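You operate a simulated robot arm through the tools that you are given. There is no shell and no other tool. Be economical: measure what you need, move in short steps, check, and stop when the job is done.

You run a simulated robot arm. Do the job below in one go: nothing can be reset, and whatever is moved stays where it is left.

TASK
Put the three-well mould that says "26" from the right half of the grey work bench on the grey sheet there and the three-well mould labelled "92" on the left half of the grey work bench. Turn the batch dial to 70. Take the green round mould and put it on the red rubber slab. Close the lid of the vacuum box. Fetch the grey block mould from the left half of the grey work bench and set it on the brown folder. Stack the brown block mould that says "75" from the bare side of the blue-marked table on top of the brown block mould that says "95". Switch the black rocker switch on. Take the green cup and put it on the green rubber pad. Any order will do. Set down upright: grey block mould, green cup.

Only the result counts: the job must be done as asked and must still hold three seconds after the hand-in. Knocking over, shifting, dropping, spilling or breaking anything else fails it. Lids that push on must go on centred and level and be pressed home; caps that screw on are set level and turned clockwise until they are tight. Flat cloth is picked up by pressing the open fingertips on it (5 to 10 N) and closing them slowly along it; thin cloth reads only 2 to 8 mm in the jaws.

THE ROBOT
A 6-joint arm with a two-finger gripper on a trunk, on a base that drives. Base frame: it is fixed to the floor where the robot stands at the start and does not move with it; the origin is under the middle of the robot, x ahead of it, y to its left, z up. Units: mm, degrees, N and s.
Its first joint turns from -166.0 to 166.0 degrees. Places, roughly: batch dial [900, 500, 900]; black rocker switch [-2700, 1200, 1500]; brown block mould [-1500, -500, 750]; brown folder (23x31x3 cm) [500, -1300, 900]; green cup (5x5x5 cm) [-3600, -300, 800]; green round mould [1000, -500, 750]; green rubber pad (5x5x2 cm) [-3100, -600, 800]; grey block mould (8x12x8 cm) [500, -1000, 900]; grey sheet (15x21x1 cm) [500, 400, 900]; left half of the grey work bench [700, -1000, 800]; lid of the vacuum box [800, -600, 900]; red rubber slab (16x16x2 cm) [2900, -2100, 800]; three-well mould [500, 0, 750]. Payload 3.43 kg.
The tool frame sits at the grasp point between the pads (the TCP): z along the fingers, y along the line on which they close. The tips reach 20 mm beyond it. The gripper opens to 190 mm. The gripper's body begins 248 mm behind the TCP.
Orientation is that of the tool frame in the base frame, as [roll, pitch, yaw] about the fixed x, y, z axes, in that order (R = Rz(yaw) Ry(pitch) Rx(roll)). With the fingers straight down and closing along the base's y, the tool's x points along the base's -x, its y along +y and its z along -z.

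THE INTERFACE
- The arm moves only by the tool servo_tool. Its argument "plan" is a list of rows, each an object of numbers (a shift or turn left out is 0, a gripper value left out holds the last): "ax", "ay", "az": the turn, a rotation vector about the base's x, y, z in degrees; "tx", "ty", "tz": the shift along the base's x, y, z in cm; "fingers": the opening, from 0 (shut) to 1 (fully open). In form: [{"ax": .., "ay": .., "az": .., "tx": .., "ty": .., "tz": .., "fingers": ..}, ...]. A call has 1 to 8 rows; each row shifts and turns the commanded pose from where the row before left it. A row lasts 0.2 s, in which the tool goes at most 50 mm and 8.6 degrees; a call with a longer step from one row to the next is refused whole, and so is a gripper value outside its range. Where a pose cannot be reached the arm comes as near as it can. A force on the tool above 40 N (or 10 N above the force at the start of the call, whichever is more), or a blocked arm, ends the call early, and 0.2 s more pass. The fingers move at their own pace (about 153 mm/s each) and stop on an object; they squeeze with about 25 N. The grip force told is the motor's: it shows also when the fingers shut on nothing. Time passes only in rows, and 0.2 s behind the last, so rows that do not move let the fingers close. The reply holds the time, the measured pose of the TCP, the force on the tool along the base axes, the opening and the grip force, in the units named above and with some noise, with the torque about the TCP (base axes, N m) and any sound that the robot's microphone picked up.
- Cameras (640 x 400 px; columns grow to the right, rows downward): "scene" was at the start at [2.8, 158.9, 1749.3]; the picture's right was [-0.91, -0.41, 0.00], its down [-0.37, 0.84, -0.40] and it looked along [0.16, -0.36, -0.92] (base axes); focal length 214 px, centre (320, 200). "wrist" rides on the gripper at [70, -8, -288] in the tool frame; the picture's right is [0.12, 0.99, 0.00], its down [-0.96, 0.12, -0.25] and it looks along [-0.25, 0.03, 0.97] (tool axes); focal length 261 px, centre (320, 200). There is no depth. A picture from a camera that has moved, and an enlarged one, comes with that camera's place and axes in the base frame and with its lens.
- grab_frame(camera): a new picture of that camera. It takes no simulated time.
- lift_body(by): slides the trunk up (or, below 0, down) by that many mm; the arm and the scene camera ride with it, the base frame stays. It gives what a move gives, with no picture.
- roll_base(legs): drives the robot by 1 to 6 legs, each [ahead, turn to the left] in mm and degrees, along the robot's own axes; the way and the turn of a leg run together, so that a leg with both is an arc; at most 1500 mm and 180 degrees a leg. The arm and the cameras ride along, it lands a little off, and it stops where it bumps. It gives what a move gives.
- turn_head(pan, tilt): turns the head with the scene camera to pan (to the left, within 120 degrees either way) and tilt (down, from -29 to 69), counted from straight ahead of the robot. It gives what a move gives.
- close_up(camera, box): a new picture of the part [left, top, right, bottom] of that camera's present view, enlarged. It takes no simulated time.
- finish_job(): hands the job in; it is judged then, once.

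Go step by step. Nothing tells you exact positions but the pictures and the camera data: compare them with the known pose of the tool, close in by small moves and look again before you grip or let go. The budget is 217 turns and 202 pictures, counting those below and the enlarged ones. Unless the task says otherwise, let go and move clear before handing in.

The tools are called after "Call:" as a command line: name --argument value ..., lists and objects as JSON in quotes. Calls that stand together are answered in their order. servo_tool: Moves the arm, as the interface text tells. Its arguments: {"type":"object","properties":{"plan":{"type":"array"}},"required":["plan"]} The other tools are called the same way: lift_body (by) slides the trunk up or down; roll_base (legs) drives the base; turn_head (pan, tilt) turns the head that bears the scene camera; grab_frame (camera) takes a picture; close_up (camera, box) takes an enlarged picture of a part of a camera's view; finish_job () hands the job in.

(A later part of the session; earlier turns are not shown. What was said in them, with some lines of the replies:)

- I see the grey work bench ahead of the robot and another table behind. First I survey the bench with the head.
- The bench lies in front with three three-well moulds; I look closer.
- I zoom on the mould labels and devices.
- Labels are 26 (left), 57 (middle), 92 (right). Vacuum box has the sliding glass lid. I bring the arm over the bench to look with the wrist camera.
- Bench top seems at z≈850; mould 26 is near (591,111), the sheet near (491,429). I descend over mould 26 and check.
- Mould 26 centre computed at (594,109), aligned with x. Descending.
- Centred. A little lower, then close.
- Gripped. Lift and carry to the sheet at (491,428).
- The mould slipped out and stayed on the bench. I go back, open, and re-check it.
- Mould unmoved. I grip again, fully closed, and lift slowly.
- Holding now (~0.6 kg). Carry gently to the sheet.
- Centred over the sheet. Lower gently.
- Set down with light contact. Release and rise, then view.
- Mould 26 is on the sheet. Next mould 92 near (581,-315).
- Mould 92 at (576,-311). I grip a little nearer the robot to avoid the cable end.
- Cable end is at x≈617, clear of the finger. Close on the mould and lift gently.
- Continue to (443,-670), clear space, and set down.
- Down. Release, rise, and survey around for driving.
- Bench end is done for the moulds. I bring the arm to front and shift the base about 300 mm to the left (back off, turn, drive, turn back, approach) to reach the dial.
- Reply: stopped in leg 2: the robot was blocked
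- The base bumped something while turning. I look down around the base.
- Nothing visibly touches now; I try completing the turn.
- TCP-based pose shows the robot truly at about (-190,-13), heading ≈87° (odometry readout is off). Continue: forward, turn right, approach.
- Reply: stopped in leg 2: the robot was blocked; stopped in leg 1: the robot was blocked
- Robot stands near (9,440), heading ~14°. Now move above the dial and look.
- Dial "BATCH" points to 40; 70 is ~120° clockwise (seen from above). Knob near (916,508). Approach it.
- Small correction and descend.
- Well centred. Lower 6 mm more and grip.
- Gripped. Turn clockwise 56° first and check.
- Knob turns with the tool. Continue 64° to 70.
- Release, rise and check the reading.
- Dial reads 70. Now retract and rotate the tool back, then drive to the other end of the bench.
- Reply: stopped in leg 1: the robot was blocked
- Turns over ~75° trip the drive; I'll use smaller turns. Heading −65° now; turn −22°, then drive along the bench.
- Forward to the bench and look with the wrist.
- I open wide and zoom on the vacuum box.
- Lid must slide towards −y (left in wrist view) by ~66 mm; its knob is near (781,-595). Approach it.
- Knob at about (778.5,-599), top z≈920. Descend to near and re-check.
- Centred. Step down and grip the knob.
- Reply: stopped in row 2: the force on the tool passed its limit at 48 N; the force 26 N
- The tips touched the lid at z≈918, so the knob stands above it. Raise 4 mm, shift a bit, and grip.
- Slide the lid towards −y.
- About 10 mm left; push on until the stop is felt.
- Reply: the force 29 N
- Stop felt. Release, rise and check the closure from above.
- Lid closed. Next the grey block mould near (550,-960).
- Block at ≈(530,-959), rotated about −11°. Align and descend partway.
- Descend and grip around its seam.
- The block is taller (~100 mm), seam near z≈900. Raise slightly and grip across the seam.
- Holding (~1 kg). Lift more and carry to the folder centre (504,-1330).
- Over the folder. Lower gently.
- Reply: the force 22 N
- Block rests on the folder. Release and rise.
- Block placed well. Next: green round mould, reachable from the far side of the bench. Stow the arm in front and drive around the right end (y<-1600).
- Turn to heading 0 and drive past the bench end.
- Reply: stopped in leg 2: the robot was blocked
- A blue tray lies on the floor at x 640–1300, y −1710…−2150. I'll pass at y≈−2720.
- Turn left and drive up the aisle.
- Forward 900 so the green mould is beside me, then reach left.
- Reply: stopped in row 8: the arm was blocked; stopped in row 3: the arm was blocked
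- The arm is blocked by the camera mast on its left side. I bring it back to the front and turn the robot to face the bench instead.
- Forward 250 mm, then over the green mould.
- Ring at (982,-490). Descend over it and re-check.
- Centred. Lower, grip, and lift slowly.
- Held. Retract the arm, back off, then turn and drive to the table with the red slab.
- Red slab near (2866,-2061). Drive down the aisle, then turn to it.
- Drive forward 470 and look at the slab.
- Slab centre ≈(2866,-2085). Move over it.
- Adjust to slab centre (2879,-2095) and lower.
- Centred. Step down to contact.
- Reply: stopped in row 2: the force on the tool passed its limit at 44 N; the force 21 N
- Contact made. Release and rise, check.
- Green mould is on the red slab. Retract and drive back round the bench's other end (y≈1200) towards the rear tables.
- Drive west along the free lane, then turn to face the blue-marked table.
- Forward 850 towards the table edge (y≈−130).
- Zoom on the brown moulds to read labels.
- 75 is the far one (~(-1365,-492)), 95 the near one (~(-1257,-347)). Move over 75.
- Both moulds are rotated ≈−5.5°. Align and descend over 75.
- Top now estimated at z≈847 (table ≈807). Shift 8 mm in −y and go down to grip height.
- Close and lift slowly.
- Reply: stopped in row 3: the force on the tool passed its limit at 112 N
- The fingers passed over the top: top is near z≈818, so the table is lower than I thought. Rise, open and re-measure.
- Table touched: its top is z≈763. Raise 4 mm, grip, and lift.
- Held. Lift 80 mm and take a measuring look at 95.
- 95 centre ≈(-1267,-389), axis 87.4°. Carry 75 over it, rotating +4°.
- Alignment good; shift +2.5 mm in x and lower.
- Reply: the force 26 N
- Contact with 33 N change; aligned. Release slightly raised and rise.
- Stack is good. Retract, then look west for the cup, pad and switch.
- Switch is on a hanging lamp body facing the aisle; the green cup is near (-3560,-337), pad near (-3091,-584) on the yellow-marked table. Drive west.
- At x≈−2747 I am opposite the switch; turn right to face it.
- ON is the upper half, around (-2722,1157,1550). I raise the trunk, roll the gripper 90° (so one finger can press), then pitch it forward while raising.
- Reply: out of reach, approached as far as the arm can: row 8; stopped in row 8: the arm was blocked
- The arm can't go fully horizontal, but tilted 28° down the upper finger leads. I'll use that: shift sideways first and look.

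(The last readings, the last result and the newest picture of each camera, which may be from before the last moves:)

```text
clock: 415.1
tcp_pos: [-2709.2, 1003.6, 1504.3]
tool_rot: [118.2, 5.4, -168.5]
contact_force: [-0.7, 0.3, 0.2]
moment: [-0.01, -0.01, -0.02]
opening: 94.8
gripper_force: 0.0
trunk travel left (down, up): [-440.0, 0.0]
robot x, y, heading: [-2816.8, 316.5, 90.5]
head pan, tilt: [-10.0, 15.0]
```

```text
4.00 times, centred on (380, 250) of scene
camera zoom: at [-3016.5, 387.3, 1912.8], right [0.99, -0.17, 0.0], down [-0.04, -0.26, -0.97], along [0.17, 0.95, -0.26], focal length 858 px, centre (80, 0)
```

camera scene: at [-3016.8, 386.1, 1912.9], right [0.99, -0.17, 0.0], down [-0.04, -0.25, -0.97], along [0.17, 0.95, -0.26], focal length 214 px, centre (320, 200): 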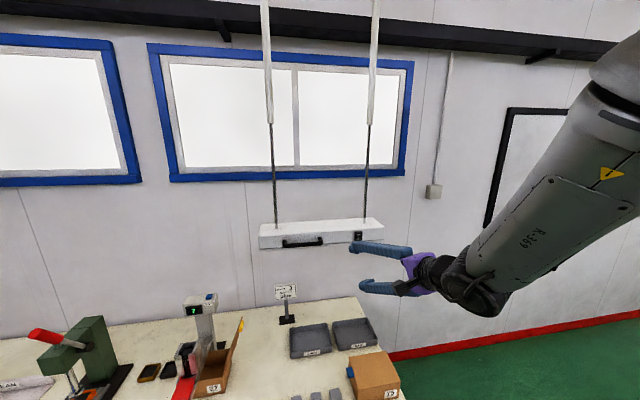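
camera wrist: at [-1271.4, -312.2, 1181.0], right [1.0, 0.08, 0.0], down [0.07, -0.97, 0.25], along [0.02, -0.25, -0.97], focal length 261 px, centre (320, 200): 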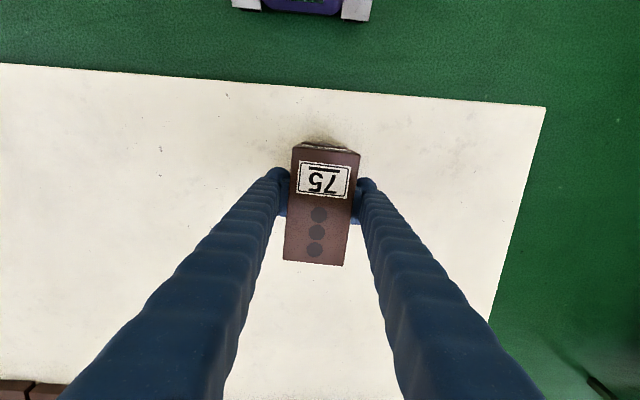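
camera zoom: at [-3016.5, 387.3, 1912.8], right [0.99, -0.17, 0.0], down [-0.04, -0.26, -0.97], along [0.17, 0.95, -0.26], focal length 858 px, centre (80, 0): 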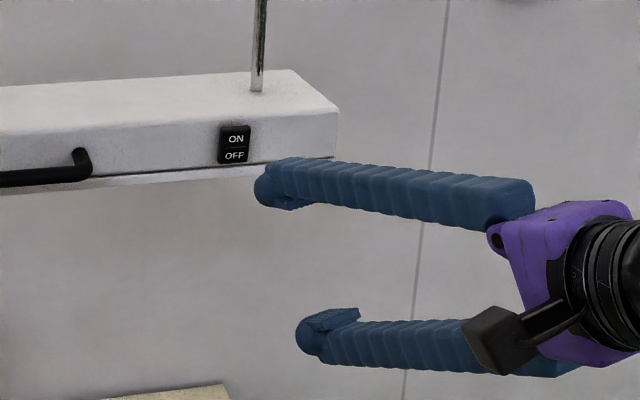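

Switch ON centre triangulated at (-2723,1152,1552); the upper fingertip is at ≈(-2722,1047,1547). Advance in +y.

Call:
servo_tool --plan '[{"ty": 2}, {"ty": 2}, {"ty": 2}, {"ty": 1.5}, {}]'

Call:
close_up --camera "scene" --box '[320, 200, 440, 300]'

```text
clock: 416.3
tcp_pos: [-2709.9, 1079.1, 1503.1]
tool_rot: [118.1, 5.3, -168.6]
contact_force: [0.3, 0.9, 0.0]
moment: [0.0, -0.01, 0.01]
opening: 94.9
gripper_force: 0.1
trunk travel left (down, up): [-440.0, 0.0]
robot x, y, heading: [-2822.9, 318.8, 90.3]
head pan, tilt: [-10.0, 15.0]
```

```text
4.00 times, centred on (380, 250) of scene
camera zoom: at [-3016.4, 387.3, 1912.9], right [0.99, -0.17, 0.0], down [-0.04, -0.26, -0.97], along [0.17, 0.95, -0.26], focal length 858 px, centre (80, 0)
```

zoom: 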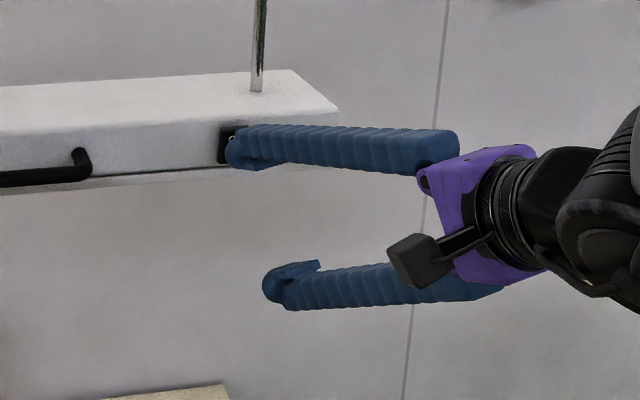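

Call:
servo_tool --plan '[{"ty": 1}, {"ty": 0.7}, {"ty": 0.3}, {"ty": 0.3}, {}]'

Call:
servo_tool --plan '[{"ty": 0.3}, {"ty": 0.3}, {}]'

Call:
close_up --camera "scene" --box '[350, 220, 400, 250]'

```text
clock: 417.5
tcp_pos: [-2709.6, 1102.4, 1503.1]
tool_rot: [118.4, 5.3, -168.6]
contact_force: [0.1, 0.3, 0.1]
moment: [-0.01, -0.01, -0.01]
opening: 95.2
gripper_force: 0.0
trunk travel left (down, up): [-440.0, 0.0]
robot x, y, heading: [-2820.8, 315.2, 90.4]
head pan, tilt: [-10.0, 15.0]
```

```text
clock: 418.3
tcp_pos: [-2709.6, 1108.3, 1502.7]
tool_rot: [118.2, 5.3, -168.6]
contact_force: [0.3, -0.2, 0.3]
moment: [0.02, 0.01, -0.01]
opening: 94.9
gripper_force: 0.0
trunk travel left (down, up): [-440.0, 0.0]
robot x, y, heading: [-2824.3, 313.4, 90.2]
head pan, tilt: [-10.0, 15.0]
```

```text
12.80 times, centred on (375, 235) of scene
camera zoom: at [-3016.4, 387.8, 1912.8], right [0.99, -0.17, 0.0], down [-0.04, -0.26, -0.97], along [0.17, 0.95, -0.26], focal length 2745 px, centre (-384, -248)
```

zoom: 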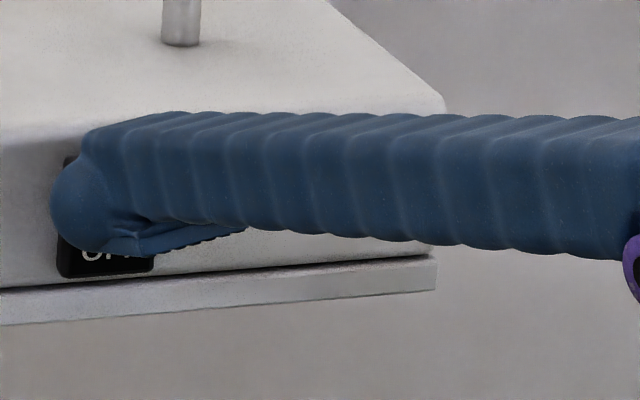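

Call:
servo_tool --plan '[{"ty": 0.3, "tz": 0.3}, {"ty": 0.2}, {}]'

Call:
servo_tool --plan '[{"ty": 0.3}, {"ty": 0.2}, {}]'

Call:
servo_tool --plan '[{"ty": 0.3}, {"ty": 0.2}, {}]'

Call:
close_up --camera "scene" --box '[350, 220, 400, 250]'

```text
clock: 419.1
tcp_pos: [-2707.8, 1112.8, 1507.3]
tool_rot: [118.3, 5.3, -168.6]
contact_force: [-1.2, -8.9, -0.4]
moment: [0.46, 0.02, 0.04]
opening: 93.1
gripper_force: 0.0
trunk travel left (down, up): [-440.0, 0.0]
robot x, y, heading: [-2822.7, 314.7, 90.2]
head pan, tilt: [-10.0, 15.0]
heard: click
```

```text
clock: 419.9
tcp_pos: [-2708.1, 1113.8, 1509.9]
tool_rot: [118.1, 5.4, -168.6]
contact_force: [-3.4, -32.9, 0.4]
moment: [1.54, -0.1, 0.08]
opening: 88.9
gripper_force: 0.0
trunk travel left (down, up): [-440.0, 0.0]
robot x, y, heading: [-2820.7, 314.5, 90.2]
head pan, tilt: [-10.0, 15.0]
```

```text
clock: 420.4
tcp_pos: [-2708.7, 1112.0, 1507.5]
tool_rot: [118.3, 5.2, -168.6]
contact_force: [-0.7, -37.1, 2.1]
moment: [1.8, 0.05, -0.06]
opening: 89.1
gripper_force: 0.0
trunk travel left (down, up): [-440.0, 0.0]
robot x, y, heading: [-2822.1, 314.2, 90.1]
head pan, tilt: [-10.0, 15.0]
stopped in row 2: the force on the tool passed its limit at 45 N (the readings are from after the stop); the commanded pose is now the measured one
```

```text
12.80 times, centred on (375, 235) of scene
camera zoom: at [-3016.5, 380.3, 1913.1], right [0.99, -0.17, 0.0], down [-0.04, -0.25, -0.97], along [0.17, 0.95, -0.26], focal length 2745 px, centre (-384, -248)
```

zoom: 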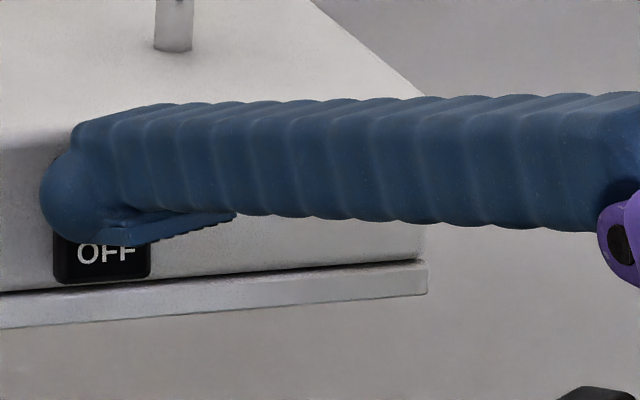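

Click heard. Back away and check the switch.

Call:
servo_tool --plan '[{"ty": -1}, {"ty": -3}, {"ty": -4}, {"ty": -4}, {}]'

Call:
close_up --camera "scene" --box '[340, 215, 400, 255]'

Call:
grab_frame --camera "scene"

```text
clock: 421.6
tcp_pos: [-2708.6, 1001.9, 1504.7]
tool_rot: [118.4, 5.2, -168.5]
contact_force: [-0.5, 0.5, 0.3]
moment: [-0.04, 0.0, 0.07]
opening: 95.2
gripper_force: 0.1
trunk travel left (down, up): [-440.0, 0.0]
robot x, y, heading: [-2823.1, 317.7, 90.1]
head pan, tilt: [-10.0, 15.0]
```

```text
10.00 times, centred on (370, 235) of scene
camera zoom: at [-3016.1, 390.4, 1912.7], right [0.99, -0.17, 0.0], down [-0.04, -0.26, -0.97], along [0.17, 0.95, -0.26], focal length 2145 px, centre (-180, -150)
```

zoom: 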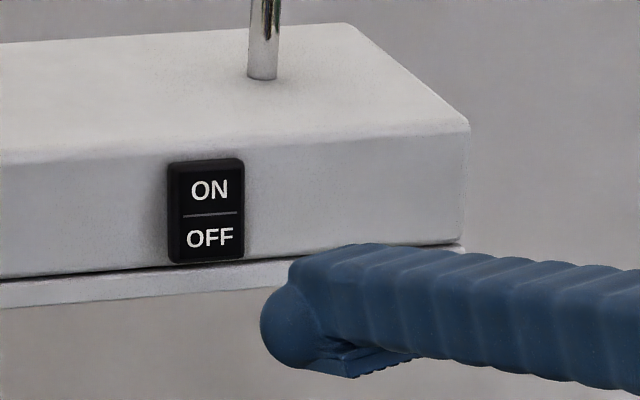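

```text
80 pictures are left
camera scene: at [-3016.1, 390.4, 1912.7], right [0.99, -0.17, 0.0], down [-0.04, -0.26, -0.97], along [0.17, 0.95, -0.26], focal length 214 px, centre (320, 200)
```

scene: 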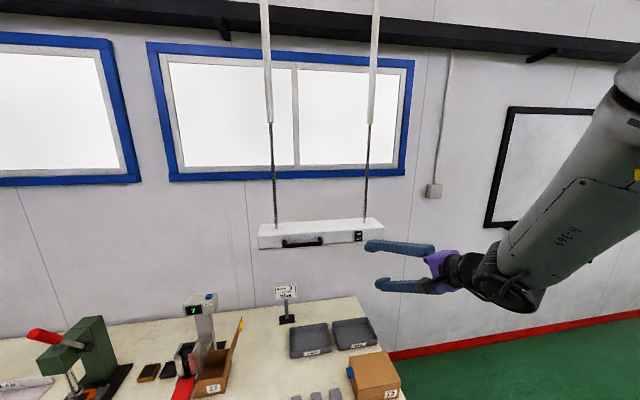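

Switch pressed (click). Fold the arm back to pointing down.

Call:
servo_tool --plan '[{"ax": -7.69, "ay": -1.18, "ty": -1.9, "tz": -3.1}, {"ax": -7.69, "ay": -1.18, "ty": -1.9, "tz": -3.1}, {"ax": -7.69, "ay": -1.18, "ty": -1.9, "tz": -3.1}, {"ax": -7.69, "ay": -1.18, "ty": -1.9, "tz": -3.1}, {"ax": -7.69, "ay": -1.18, "ty": -1.9, "tz": -3.1}, {"ax": -7.69, "ay": -1.18, "ty": -1.9, "tz": -3.1}, {"ax": -7.69, "ay": -1.18, "ty": -1.9, "tz": -3.1}, {"ax": -7.69, "ay": -1.18, "ty": -1.9, "tz": -3.1}]'

Call:
lift_body --by -90

Call:
close_up --camera "scene" --box '[340, 195, 390, 235]'

```text
clock: 423.4
tcp_pos: [-2707.1, 850.0, 1256.2]
tool_rot: [-179.3, 0.1, -165.4]
contact_force: [-0.3, 0.6, -0.9]
moment: [-0.15, 0.0, 0.01]
opening: 94.9
gripper_force: 0.0
trunk travel left (down, up): [-440.0, 0.0]
robot x, y, heading: [-2821.4, 312.7, 90.1]
head pan, tilt: [-10.0, 15.0]
```

```text
clock: 424.6
tcp_pos: [-2709.1, 848.2, 1168.7]
tool_rot: [-179.5, 0.1, -165.3]
contact_force: [-0.1, 0.7, -0.1]
moment: [0.0, 0.01, 0.0]
opening: 95.0
gripper_force: 0.0
trunk travel left (down, up): [-350.0, 90.0]
robot x, y, heading: [-2821.8, 315.0, 90.2]
head pan, tilt: [-10.0, 15.0]
```

```text
10.00 times, centred on (365, 215) of scene
camera zoom: at [-3016.5, 388.3, 1822.9], right [0.99, -0.17, 0.0], down [-0.04, -0.26, -0.97], along [0.17, 0.95, -0.26], focal length 2145 px, centre (-130, 50)
```

zoom: 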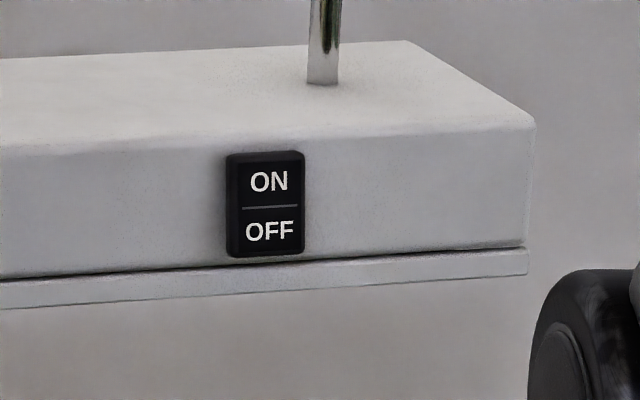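

The rocker's tilt has changed: it is on. Rotate the tool back and drive to the cup table.

Call:
servo_tool --plan '[{"az": 8.2, "ty": -0.8, "ax": -0.3}, {"az": 8.2, "ty": -0.8, "ax": -0.2}, {"az": 8.2, "ty": -0.8}, {"az": 8.2, "ty": -0.8}, {"az": 8.2, "ty": -0.8}, {"az": 8.2, "ty": -0.8}, {"az": 8.2, "ty": -0.8}, {"az": 8.2, "ty": -0.8}]'

Call:
roll_base --legs '[[0, 45]]'

Call:
roll_base --legs '[[0, 45]]'

Call:
roll_base --legs '[[480, 0]]'

Call:
roll_base --legs '[[0, 45]]'

Call:
roll_base --legs '[[0, 45]]'

```text
clock: 426.4
tcp_pos: [-2708.5, 782.1, 1167.8]
tool_rot: [-179.0, -0.2, -99.6]
contact_force: [0.8, -0.1, 0.2]
moment: [0.08, 0.03, -0.01]
opening: 95.0
gripper_force: 0.0
trunk travel left (down, up): [-350.0, 90.0]
robot x, y, heading: [-2822.5, 314.9, 90.0]
head pan, tilt: [-10.0, 15.0]
```

```text
clock: 429.9
tcp_pos: [-3073.1, 725.9, 1167.7]
tool_rot: [-179.1, -0.2, -54.5]
contact_force: [-0.2, 0.8, 0.4]
moment: [0.04, 0.02, 0.01]
opening: 94.8
gripper_force: 0.1
trunk travel left (down, up): [-350.0, 90.0]
robot x, y, heading: [-2791.7, 346.4, 135.0]
head pan, tilt: [-10.0, 15.0]
```

```text
clock: 433.4
tcp_pos: [-3262.4, 410.4, 1168.4]
tool_rot: [-179.1, -0.2, -9.2]
contact_force: [0.0, -0.5, -0.8]
moment: [0.02, 0.02, -0.03]
opening: 94.9
gripper_force: 0.0
trunk travel left (down, up): [-350.0, 90.0]
robot x, y, heading: [-2793.3, 389.4, -179.8]
head pan, tilt: [-10.0, 15.0]
```

```text
clock: 437.1
tcp_pos: [-3742.9, 409.9, 1169.1]
tool_rot: [-179.1, -0.2, -9.3]
contact_force: [-0.5, -0.6, 0.2]
moment: [0.0, -0.05, 0.03]
opening: 95.1
gripper_force: 0.0
trunk travel left (down, up): [-350.0, 90.0]
robot x, y, heading: [-3272.0, 382.1, -180.1]
head pan, tilt: [-10.0, 15.0]
```

```text
clock: 440.6
tcp_pos: [-3623.6, 71.9, 1168.8]
tool_rot: [-179.1, -0.2, 35.7]
contact_force: [-0.2, 0.2, 0.7]
moment: [-0.01, 0.0, -0.06]
opening: 95.3
gripper_force: 0.1
trunk travel left (down, up): [-350.0, 90.0]
robot x, y, heading: [-3299.0, 417.4, -135.0]
head pan, tilt: [-10.0, 15.0]
```

```text
clock: 444.1
tcp_pos: [-3287.2, -57.0, 1170.6]
tool_rot: [-179.1, -0.2, 80.6]
contact_force: [-1.6, 0.7, -0.6]
moment: [-0.02, -0.05, 0.0]
opening: 95.1
gripper_force: 0.1
trunk travel left (down, up): [-350.0, 90.0]
robot x, y, heading: [-3345.3, 413.7, -90.5]
head pan, tilt: [-10.0, 15.0]
```

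Call:
roll_base --legs '[[120, 0]]'

Call:
turn_head --pan 0 --tilt 45

Call:
grab_frame --camera "wrist"

Call:
grab_frame --camera "scene"

```text
clock: 445.6
tcp_pos: [-3289.3, -177.5, 1170.1]
tool_rot: [-179.1, -0.2, 80.5]
contact_force: [-0.8, 0.0, -0.1]
moment: [0.08, 0.02, 0.01]
opening: 95.0
gripper_force: 0.1
trunk travel left (down, up): [-350.0, 90.0]
robot x, y, heading: [-3347.1, 291.6, -90.6]
head pan, tilt: [-10.0, 15.0]
```

```text
clock: 446.5
tcp_pos: [-3289.1, -176.2, 1169.5]
tool_rot: [-179.1, -0.2, 80.5]
contact_force: [0.5, -0.3, 0.1]
moment: [0.0, 0.0, 0.01]
opening: 95.0
gripper_force: 0.0
trunk travel left (down, up): [-350.0, 90.0]
robot x, y, heading: [-3341.1, 289.7, -90.5]
head pan, tilt: [0.0, 45.0]
```

```text
78 pictures are left
camera wrist: at [-3283.0, -106.0, 1458.6], right [1.0, -0.05, -0.02], down [-0.04, -0.97, 0.24], along [-0.03, -0.24, -0.97], focal length 261 px, centre (320, 200)
```

wrist: 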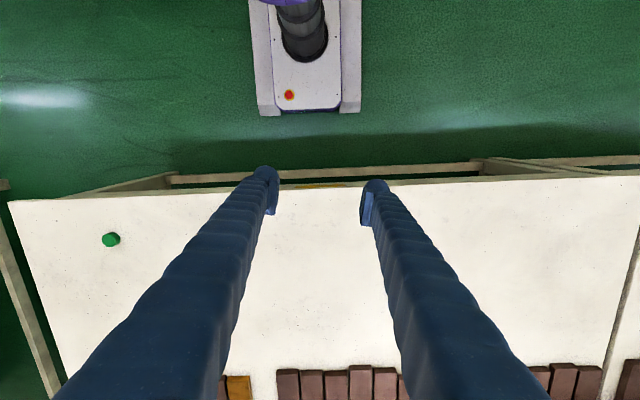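

```text
77 pictures are left
camera scene: at [-3136.7, 229.1, 1776.1], right [-1.0, 0.01, 0.0], down [0.01, 0.71, -0.71], along [-0.01, -0.71, -0.71], focal length 214 px, centre (320, 200)
```

scene: 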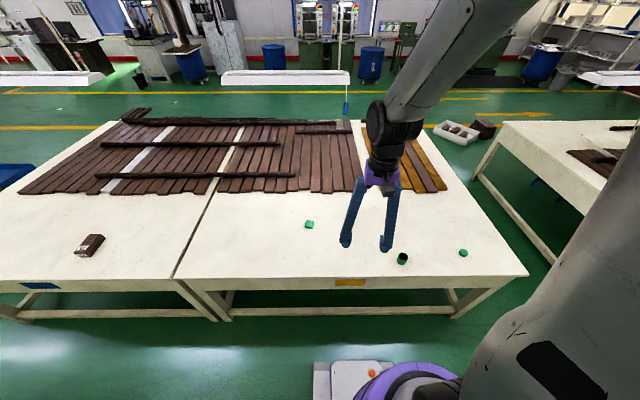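

Call:
close_up --camera "scene" --box '[290, 200, 490, 280]'

Call:
close_up --camera "scene" --box '[370, 230, 490, 280]'

```text
3.20 times, centred on (390, 240) of scene
camera zoom: at [-3136.7, 229.1, 1776.1], right [-1.0, 0.01, 0.0], down [0.01, 0.71, -0.71], along [-0.01, -0.71, -0.71], focal length 686 px, centre (96, 72)
```

zoom: 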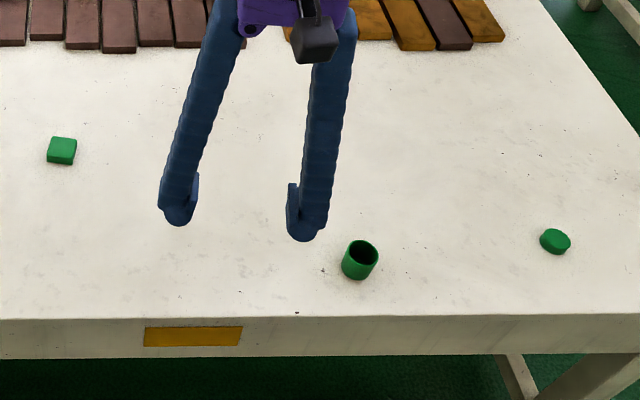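

```text
5.33 times, centred on (430, 255) of scene
camera zoom: at [-3136.7, 229.1, 1776.1], right [-1.0, 0.01, 0.0], down [0.01, 0.71, -0.71], along [-0.01, -0.71, -0.71], focal length 1144 px, centre (-267, -93)
```

zoom: 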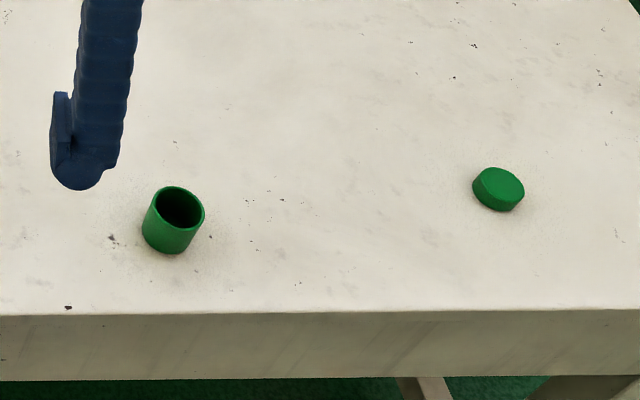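

The square green pad is at ≈(-3084,-564); the cup at ≈(-3563,-327). Move over the cup.

Call:
servo_tool --plan '[{"tx": -3.42, "ty": -1.6, "tz": -2.5, "ax": -0.34, "ay": -0.85, "fingers": 0.45}, {"tx": -3.42, "ty": -1.6, "tz": -2.5}, {"tx": -3.42, "ty": -1.6, "tz": -2.5}, {"tx": -3.42, "ty": -1.6, "tz": -2.5}, {"tx": -3.42, "ty": -1.6, "tz": -2.5}, {"tx": -3.42, "ty": -1.6, "tz": -2.5}, {"tx": -3.42, "ty": -1.6, "tz": -2.5}, {"tx": -3.42, "ty": -1.6, "tz": -2.5}]'

Call:
grab_frame --camera "wrist"

```text
clock: 448.3
tcp_pos: [-3563.6, -304.4, 968.9]
tool_rot: [180.0, 0.0, 80.5]
contact_force: [0.5, -1.1, 0.5]
moment: [0.08, 0.0, 0.03]
opening: 85.7
gripper_force: 0.0
trunk travel left (down, up): [-350.0, 90.0]
robot x, y, heading: [-3345.8, 291.9, -90.3]
head pan, tilt: [0.0, 45.0]
```

```text
74 pictures are left
camera wrist: at [-3561.1, -232.8, 1256.2], right [1.0, -0.05, 0.0], down [-0.04, -0.97, 0.25], along [-0.01, -0.25, -0.97], focal length 261 px, centre (320, 200)
```

wrist: 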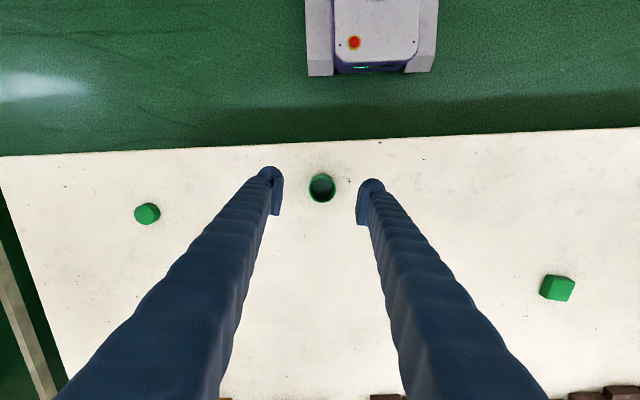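

Call:
servo_tool --plan '[{"tx": 0.2, "ty": -1.9, "tz": -3}, {"tz": -4}, {"tz": -4}, {}]'

Call:
close_up --camera "wrist" --box '[240, 140, 400, 240]'

Call:
close_up --camera "scene" --box '[370, 230, 450, 280]'

```text
clock: 449.3
tcp_pos: [-3563.0, -325.1, 859.9]
tool_rot: [-179.9, 0.1, 80.4]
contact_force: [0.0, 0.7, 0.0]
moment: [-0.02, -0.01, -0.01]
opening: 85.4
gripper_force: 0.1
trunk travel left (down, up): [-350.0, 90.0]
robot x, y, heading: [-3345.2, 293.6, -90.5]
head pan, tilt: [0.0, 45.0]
```

```text
4.00 times, centred on (320, 190) of wrist
camera zoom: at [-3559.9, -252.1, 1147.0], right [1.0, -0.05, 0.0], down [-0.04, -0.97, 0.25], along [-0.01, -0.25, -0.97], focal length 1043 px, centre (320, 240)
```

zoom: 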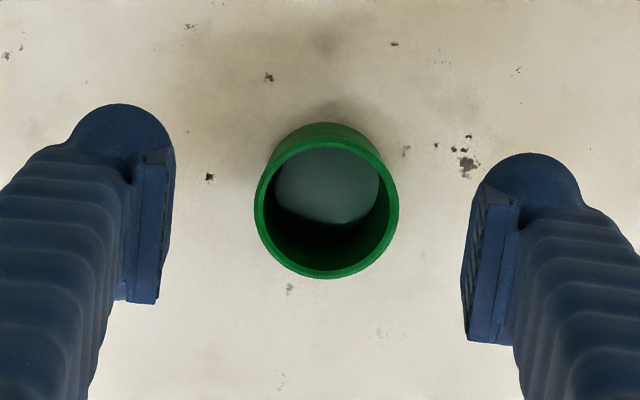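

```text
8.00 times, centred on (410, 255) of scene
camera zoom: at [-3136.7, 229.4, 1776.1], right [-1.0, 0.01, 0.0], down [0.01, 0.71, -0.71], along [-0.01, -0.71, -0.71], focal length 1716 px, centre (-400, -240)
```

zoom: 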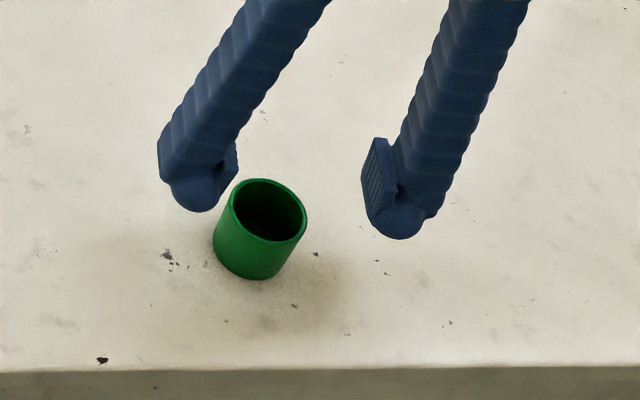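

Centred over the cup. Descend carefully.

Call:
servo_tool --plan '[{"tx": 0.2, "ty": -0.2, "tz": -2}, {"tz": -2}, {"tz": -1.5}, {}]'

Call:
servo_tool --plan '[{"tz": -0.5}, {"tz": -0.5}, {}]'

Call:
servo_tool --plan '[{"tz": -0.4}, {"tz": -0.4}, {}]'

Call:
close_up --camera "scene" --box '[370, 230, 450, 280]'

```text
clock: 450.3
tcp_pos: [-3559.1, -326.8, 805.9]
tool_rot: [180.0, 0.0, 80.6]
contact_force: [0.1, 0.2, -0.2]
moment: [0.01, -0.01, -0.03]
opening: 85.3
gripper_force: 0.0
trunk travel left (down, up): [-350.0, 90.0]
robot x, y, heading: [-3345.5, 293.7, -90.6]
head pan, tilt: [0.0, 45.0]
```

```text
clock: 451.1
tcp_pos: [-3559.2, -325.4, 796.0]
tool_rot: [-180.0, 0.0, 80.5]
contact_force: [0.9, 0.2, 0.1]
moment: [-0.01, 0.01, -0.02]
opening: 85.4
gripper_force: 0.1
trunk travel left (down, up): [-350.0, 90.0]
robot x, y, heading: [-3345.8, 294.8, -90.4]
head pan, tilt: [0.0, 45.0]
```

```text
clock: 451.9
tcp_pos: [-3559.0, -325.6, 787.3]
tool_rot: [-180.0, 0.0, 80.5]
contact_force: [0.6, 0.4, -0.1]
moment: [-0.01, 0.01, 0.01]
opening: 85.3
gripper_force: 0.1
trunk travel left (down, up): [-350.0, 90.0]
robot x, y, heading: [-3343.1, 295.5, -91.0]
head pan, tilt: [0.0, 45.0]
```

```text
8.00 times, centred on (410, 255) of scene
camera zoom: at [-3136.5, 228.2, 1776.0], right [-1.0, 0.01, 0.0], down [0.01, 0.71, -0.71], along [-0.01, -0.71, -0.71], focal length 1716 px, centre (-400, -240)
```

zoom: 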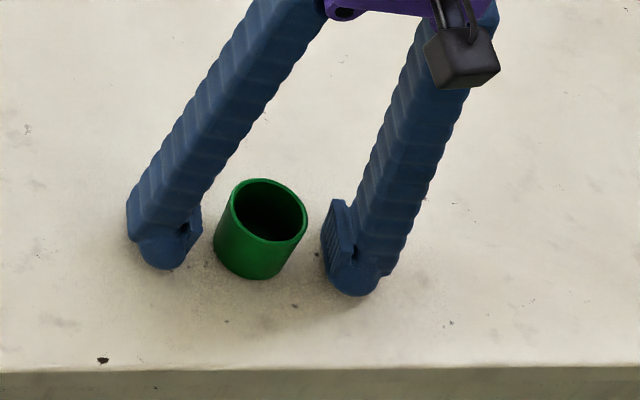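

Close on the cup and lift slowly.

Call:
servo_tool --plan '[{"fingers": 0.35}, {"fingers": 0.3}, {"fingers": 0.2}, {"fingers": 0}, {}, {}]'

Call:
servo_tool --plan '[{"tz": 0.3}, {"tz": 0.5}, {"tz": 0.8}, {"tz": 1}, {"tz": 1.5}, {"tz": 1.5}, {"tz": 1}, {}]'

Call:
close_up --camera "scene" --box '[370, 220, 450, 270]'

Call:
grab_frame --camera "wrist"

```text
clock: 453.3
tcp_pos: [-3558.4, -326.0, 787.8]
tool_rot: [179.9, 0.0, 80.5]
contact_force: [-0.3, -0.5, 0.5]
moment: [-0.01, 0.01, -0.01]
opening: 45.7
gripper_force: 25.2
trunk travel left (down, up): [-350.0, 90.0]
robot x, y, heading: [-3344.8, 294.2, -90.9]
head pan, tilt: [0.0, 45.0]
```

```text
clock: 455.1
tcp_pos: [-3558.1, -325.9, 853.9]
tool_rot: [179.9, -0.1, 80.5]
contact_force: [-0.1, 0.6, 0.3]
moment: [0.01, -0.03, 0.01]
opening: 45.2
gripper_force: 24.3
trunk travel left (down, up): [-350.0, 90.0]
robot x, y, heading: [-3344.0, 293.1, -90.6]
head pan, tilt: [0.0, 45.0]
```

```text
8.00 times, centred on (410, 245) of scene
camera zoom: at [-3136.5, 228.0, 1775.9], right [-1.0, 0.01, 0.0], down [0.01, 0.71, -0.71], along [-0.01, -0.71, -0.71], focal length 1716 px, centre (-400, -160)
```

zoom: 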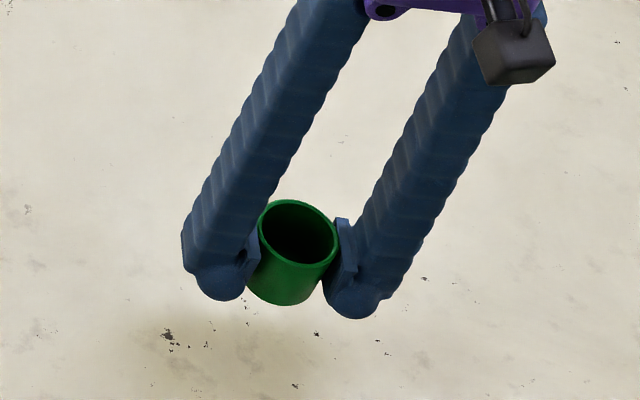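

```text
69 pictures are left
camera wrist: at [-3556.6, -253.8, 1141.6], right [1.0, -0.05, 0.0], down [-0.04, -0.97, 0.25], along [-0.01, -0.25, -0.97], focal length 261 px, centre (320, 200)
```

wrist: 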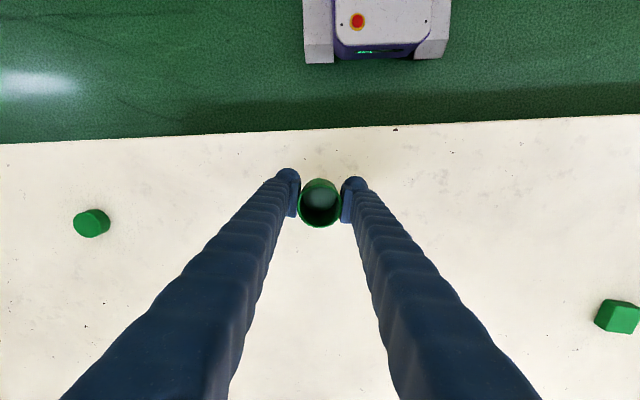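

Cup held upright. Carry it slowly towards the pad.

Call:
servo_tool --plan '[{"tx": 1.5, "ty": -0.56, "tz": 0.5}, {"tx": 3, "ty": -1.12, "tz": 0.5}, {"tx": 3.77, "ty": -1.4}, {"tx": 3.77, "ty": -1.4}, {"tx": 3.77, "ty": -1.4}, {"tx": 3.77, "ty": -1.4}, {"tx": 3.77, "ty": -1.4}]'

Call:
servo_tool --plan '[{"tx": 3.77, "ty": -1.4}, {"tx": 3.77, "ty": -1.4}, {"tx": 3.77, "ty": -1.4}, {"tx": 3.77, "ty": -1.4}, {"tx": 3.77, "ty": -1.4}, {"tx": 3, "ty": -1.12}, {"tx": 1.5, "ty": -0.56}, {}]'

Call:
grab_frame --camera "wrist"

Call:
close_up --camera "scene" --box '[270, 190, 350, 240]'

```text
clock: 456.7
tcp_pos: [-3324.5, -411.4, 863.9]
tool_rot: [-179.9, -0.1, 80.5]
contact_force: [0.0, 0.1, -0.2]
moment: [0.01, 0.07, -0.01]
opening: 45.5
gripper_force: 25.4
trunk travel left (down, up): [-350.0, 90.0]
robot x, y, heading: [-3344.2, 293.9, -90.5]
head pan, tilt: [0.0, 45.0]
```

```text
clock: 458.5
tcp_pos: [-3092.3, -500.3, 863.4]
tool_rot: [-180.0, 0.0, 80.5]
contact_force: [0.0, -0.2, -0.9]
moment: [-0.03, -0.02, 0.0]
opening: 45.6
gripper_force: 24.9
trunk travel left (down, up): [-350.0, 90.0]
robot x, y, heading: [-3345.1, 294.1, -90.7]
head pan, tilt: [0.0, 45.0]
```

```text
68 pictures are left
camera wrist: at [-3090.0, -426.8, 1151.0], right [1.0, -0.05, 0.0], down [-0.04, -0.97, 0.25], along [-0.01, -0.25, -0.97], focal length 261 px, centre (320, 200)
```

wrist: 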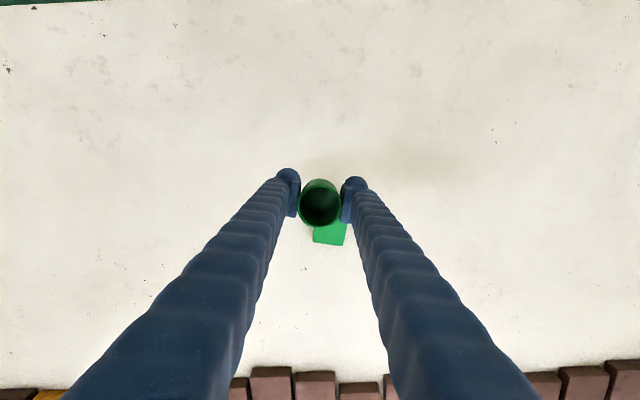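

```text
8.00 times, centred on (310, 215) of scene
camera zoom: at [-3136.3, 228.1, 1776.0], right [-1.0, 0.01, 0.0], down [0.01, 0.71, -0.71], along [-0.01, -0.71, -0.71], focal length 1716 px, centre (400, 80)
```

zoom: 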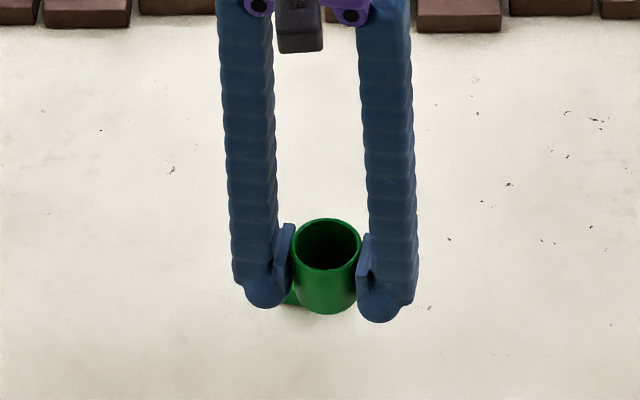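

Call:
close_up --camera "wrist" --box '[280, 170, 360, 260]'

```text
4.44 times, centred on (320, 215) of wrist
camera zoom: at [-3090.0, -426.8, 1151.0], right [1.0, -0.05, 0.0], down [-0.04, -0.97, 0.25], along [-0.01, -0.25, -0.97], focal length 1158 px, centre (320, 133)
```

zoom: 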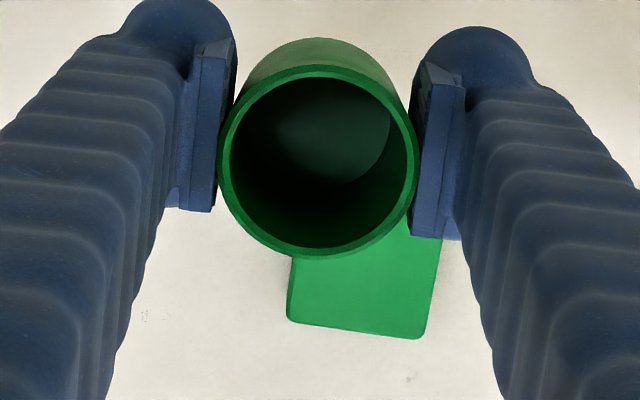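

Pad centre ≈(-3080,-569). Move over it, and lower partway.

Call:
servo_tool --plan '[{"tx": 0.3, "ty": -1.2}, {"tx": 0.4, "ty": -2.2}, {"tx": 0.4, "ty": -2.2}, {"tx": 0.2, "ty": -1.2}, {"tz": -1}, {"tz": -1.5}, {"tz": -0.5}, {}]'

Call:
close_up --camera "scene" --box '[270, 190, 350, 240]'

Call:
close_up --camera "wrist" --box '[280, 150, 360, 240]'

```text
clock: 460.3
tcp_pos: [-3078.3, -567.0, 833.5]
tool_rot: [-179.9, 0.0, 80.5]
contact_force: [-0.4, 0.8, 0.0]
moment: [0.0, 0.01, -0.01]
opening: 45.6
gripper_force: 24.8
trunk travel left (down, up): [-350.0, 90.0]
robot x, y, heading: [-3342.6, 292.9, -90.5]
head pan, tilt: [0.0, 45.0]
```

```text
8.00 times, centred on (310, 215) of scene
camera zoom: at [-3136.4, 227.7, 1776.0], right [-1.0, 0.01, 0.0], down [0.01, 0.71, -0.71], along [-0.01, -0.71, -0.71], focal length 1716 px, centre (400, 80)
```

zoom: 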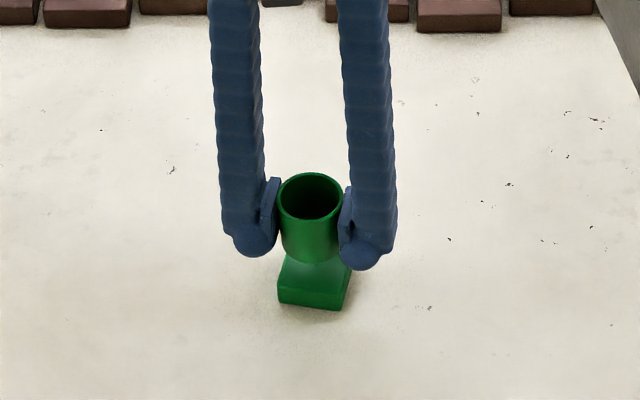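

```text
4.44 times, centred on (320, 195) of wrist
camera zoom: at [-3076.3, -495.3, 1120.9], right [1.0, -0.05, 0.0], down [-0.04, -0.97, 0.25], along [-0.01, -0.25, -0.97], focal length 1158 px, centre (320, 222)
```

zoom: 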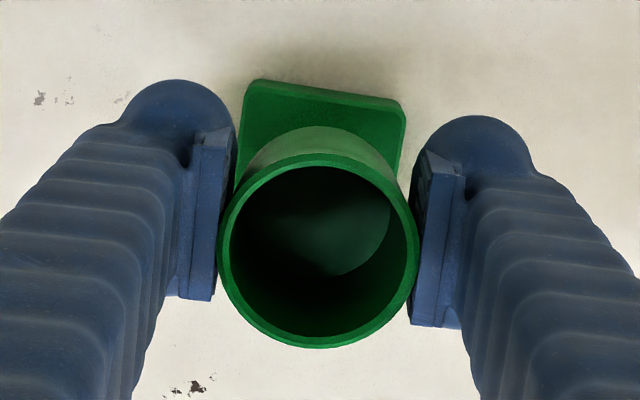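

Aligned within 2 mm. Lower to the pad in small steps.

Call:
servo_tool --plan '[{"tz": -1, "ty": -0.1}, {"tz": -0.6}, {"tz": -0.3}, {}]'

Call:
servo_tool --plan '[{"tz": -0.2}, {"tz": -0.2}, {}]'

Call:
close_up --camera "scene" --box '[270, 190, 350, 240]'

```text
clock: 461.3
tcp_pos: [-3079.4, -567.9, 813.4]
tool_rot: [180.0, 0.0, 80.5]
contact_force: [-0.8, 0.1, 0.0]
moment: [-0.04, 0.03, 0.0]
opening: 45.3
gripper_force: 24.9
trunk travel left (down, up): [-350.0, 90.0]
robot x, y, heading: [-3346.2, 294.4, -90.4]
head pan, tilt: [0.0, 45.0]
```

```text
clock: 462.1
tcp_pos: [-3079.1, -568.0, 808.8]
tool_rot: [-180.0, 0.0, 80.5]
contact_force: [0.3, -0.3, 0.3]
moment: [-0.03, -0.01, 0.01]
opening: 45.6
gripper_force: 24.6
trunk travel left (down, up): [-350.0, 90.0]
robot x, y, heading: [-3348.5, 290.5, -90.6]
head pan, tilt: [0.0, 45.0]
```

```text
8.00 times, centred on (310, 215) of scene
camera zoom: at [-3136.3, 227.8, 1775.9], right [-1.0, 0.01, 0.0], down [0.01, 0.71, -0.71], along [-0.01, -0.71, -0.71], focal length 1716 px, centre (400, 80)
```

zoom: 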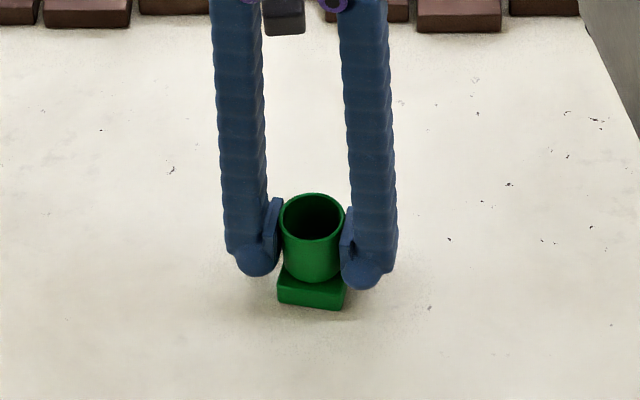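

Call:
servo_tool --plan '[{"tz": -0.2}, {"tz": -0.1}, {}]'

Call:
servo_tool --plan '[{"tz": -0.2}, {"tz": -0.1}, {}]'

Call:
close_up --camera "scene" --box '[290, 200, 330, 230]'

```text
clock: 462.9
tcp_pos: [-3079.3, -567.5, 806.8]
tool_rot: [180.0, 0.1, 80.5]
contact_force: [0.1, -0.4, -0.5]
moment: [-0.02, 0.0, 0.02]
opening: 45.7
gripper_force: 24.9
trunk travel left (down, up): [-350.0, 90.0]
robot x, y, heading: [-3345.4, 295.0, -90.7]
head pan, tilt: [0.0, 45.0]
```

```text
clock: 463.7
tcp_pos: [-3078.8, -567.9, 807.1]
tool_rot: [179.9, 0.2, 80.4]
contact_force: [0.8, 2.1, 19.8]
moment: [0.01, -0.04, 0.03]
opening: 45.6
gripper_force: 25.1
trunk travel left (down, up): [-350.0, 90.0]
robot x, y, heading: [-3347.8, 294.4, -90.4]
head pan, tilt: [0.0, 45.0]
```

```text
13.33 times, centred on (310, 215) of scene
camera zoom: at [-3136.8, 230.1, 1776.2], right [-1.0, 0.01, 0.0], down [0.01, 0.71, -0.71], along [-0.01, -0.71, -0.71], focal length 2860 px, centre (453, 0)
```

zoom: 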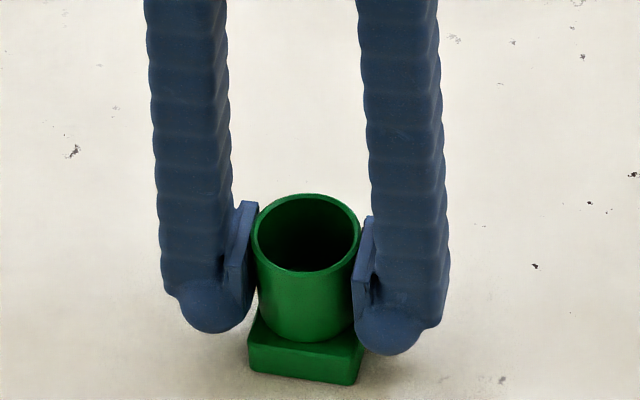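

Contact (20 N). Ease, open gently, and rise.

Call:
servo_tool --plan '[{"tz": 0.2}, {"fingers": 0.27}, {"fingers": 0.4}, {}, {"tz": 2}, {"tz": 4}, {"tz": 4}, {"tz": 4}]'

Call:
close_up --camera "scene" --box '[290, 200, 330, 230]'

Call:
close_up --camera "wrist" --box '[260, 130, 380, 220]'

```text
clock: 465.5
tcp_pos: [-3078.5, -567.7, 946.6]
tool_rot: [-180.0, 0.0, 80.5]
contact_force: [-0.1, 0.3, 0.5]
moment: [-0.07, 0.01, 0.0]
opening: 76.0
gripper_force: 0.1
trunk travel left (down, up): [-350.0, 90.0]
robot x, y, heading: [-3346.6, 294.0, -90.7]
head pan, tilt: [0.0, 45.0]
```

```text
13.33 times, centred on (310, 215) of scene
camera zoom: at [-3136.5, 229.2, 1776.1], right [-1.0, 0.01, 0.0], down [0.01, 0.71, -0.71], along [-0.01, -0.71, -0.71], focal length 2860 px, centre (453, 0)
```

zoom: 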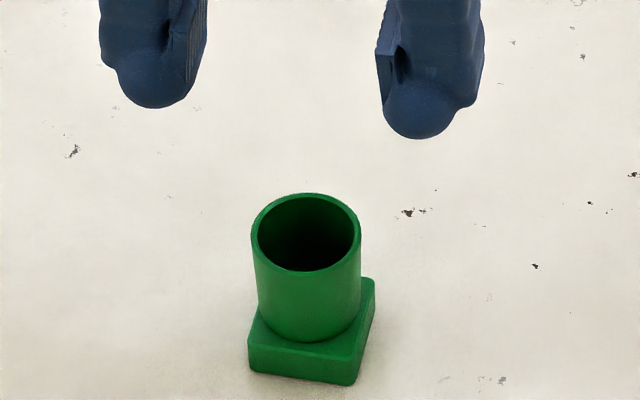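

```text
4.44 times, centred on (320, 175) of wrist
camera zoom: at [-3076.2, -496.1, 1234.6], right [1.0, -0.05, 0.0], down [-0.04, -0.97, 0.25], along [-0.01, -0.25, -0.97], focal length 1158 px, centre (320, 311)
```

zoom: 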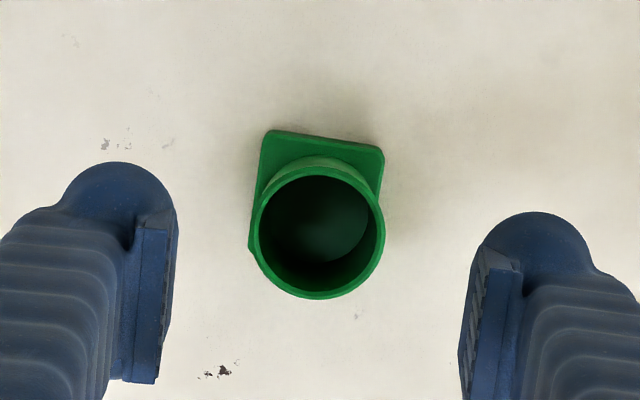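

The cup stands upright on the green pad, the arm is clear, and every other item has been done and checked; I hand in.

Call:
finish_job

```text
The job is handed in.
```

I did all eight parts of the job and handed it in; the result has not been reported back yet.

- **Three-well mould 26:** on the grey sheet. It slipped from the first grip and stayed in place; the second try held.
- **Three-well mould 92:** on the left half of the grey work bench.
- **Batch dial:** turned from 40 to 70, with the pointer on the 70 tick.
- **Vacuum box lid:** slid until it reached its stop.
- **Grey block mould:** upright on the brown folder.
- **Green round mould:** on the red rubber slab.
- **Brown block moulds:** 75 stacked on 95. On a first attempt my fingers closed over the top of 75 and pressed down hard (the force peaked at 112 N). The block looked undamaged and I then moved it normally.
- **Black rocker switch:** pressed on the ON half. I heard a click and the rocker's tilt changed, but I could not see whether the lamp lit.
- **Green cup:** upright on the square green rubber pad.

The base reported being blocked on several drives, most of them large turns. After the early blocks I checked the bench and it had not moved.
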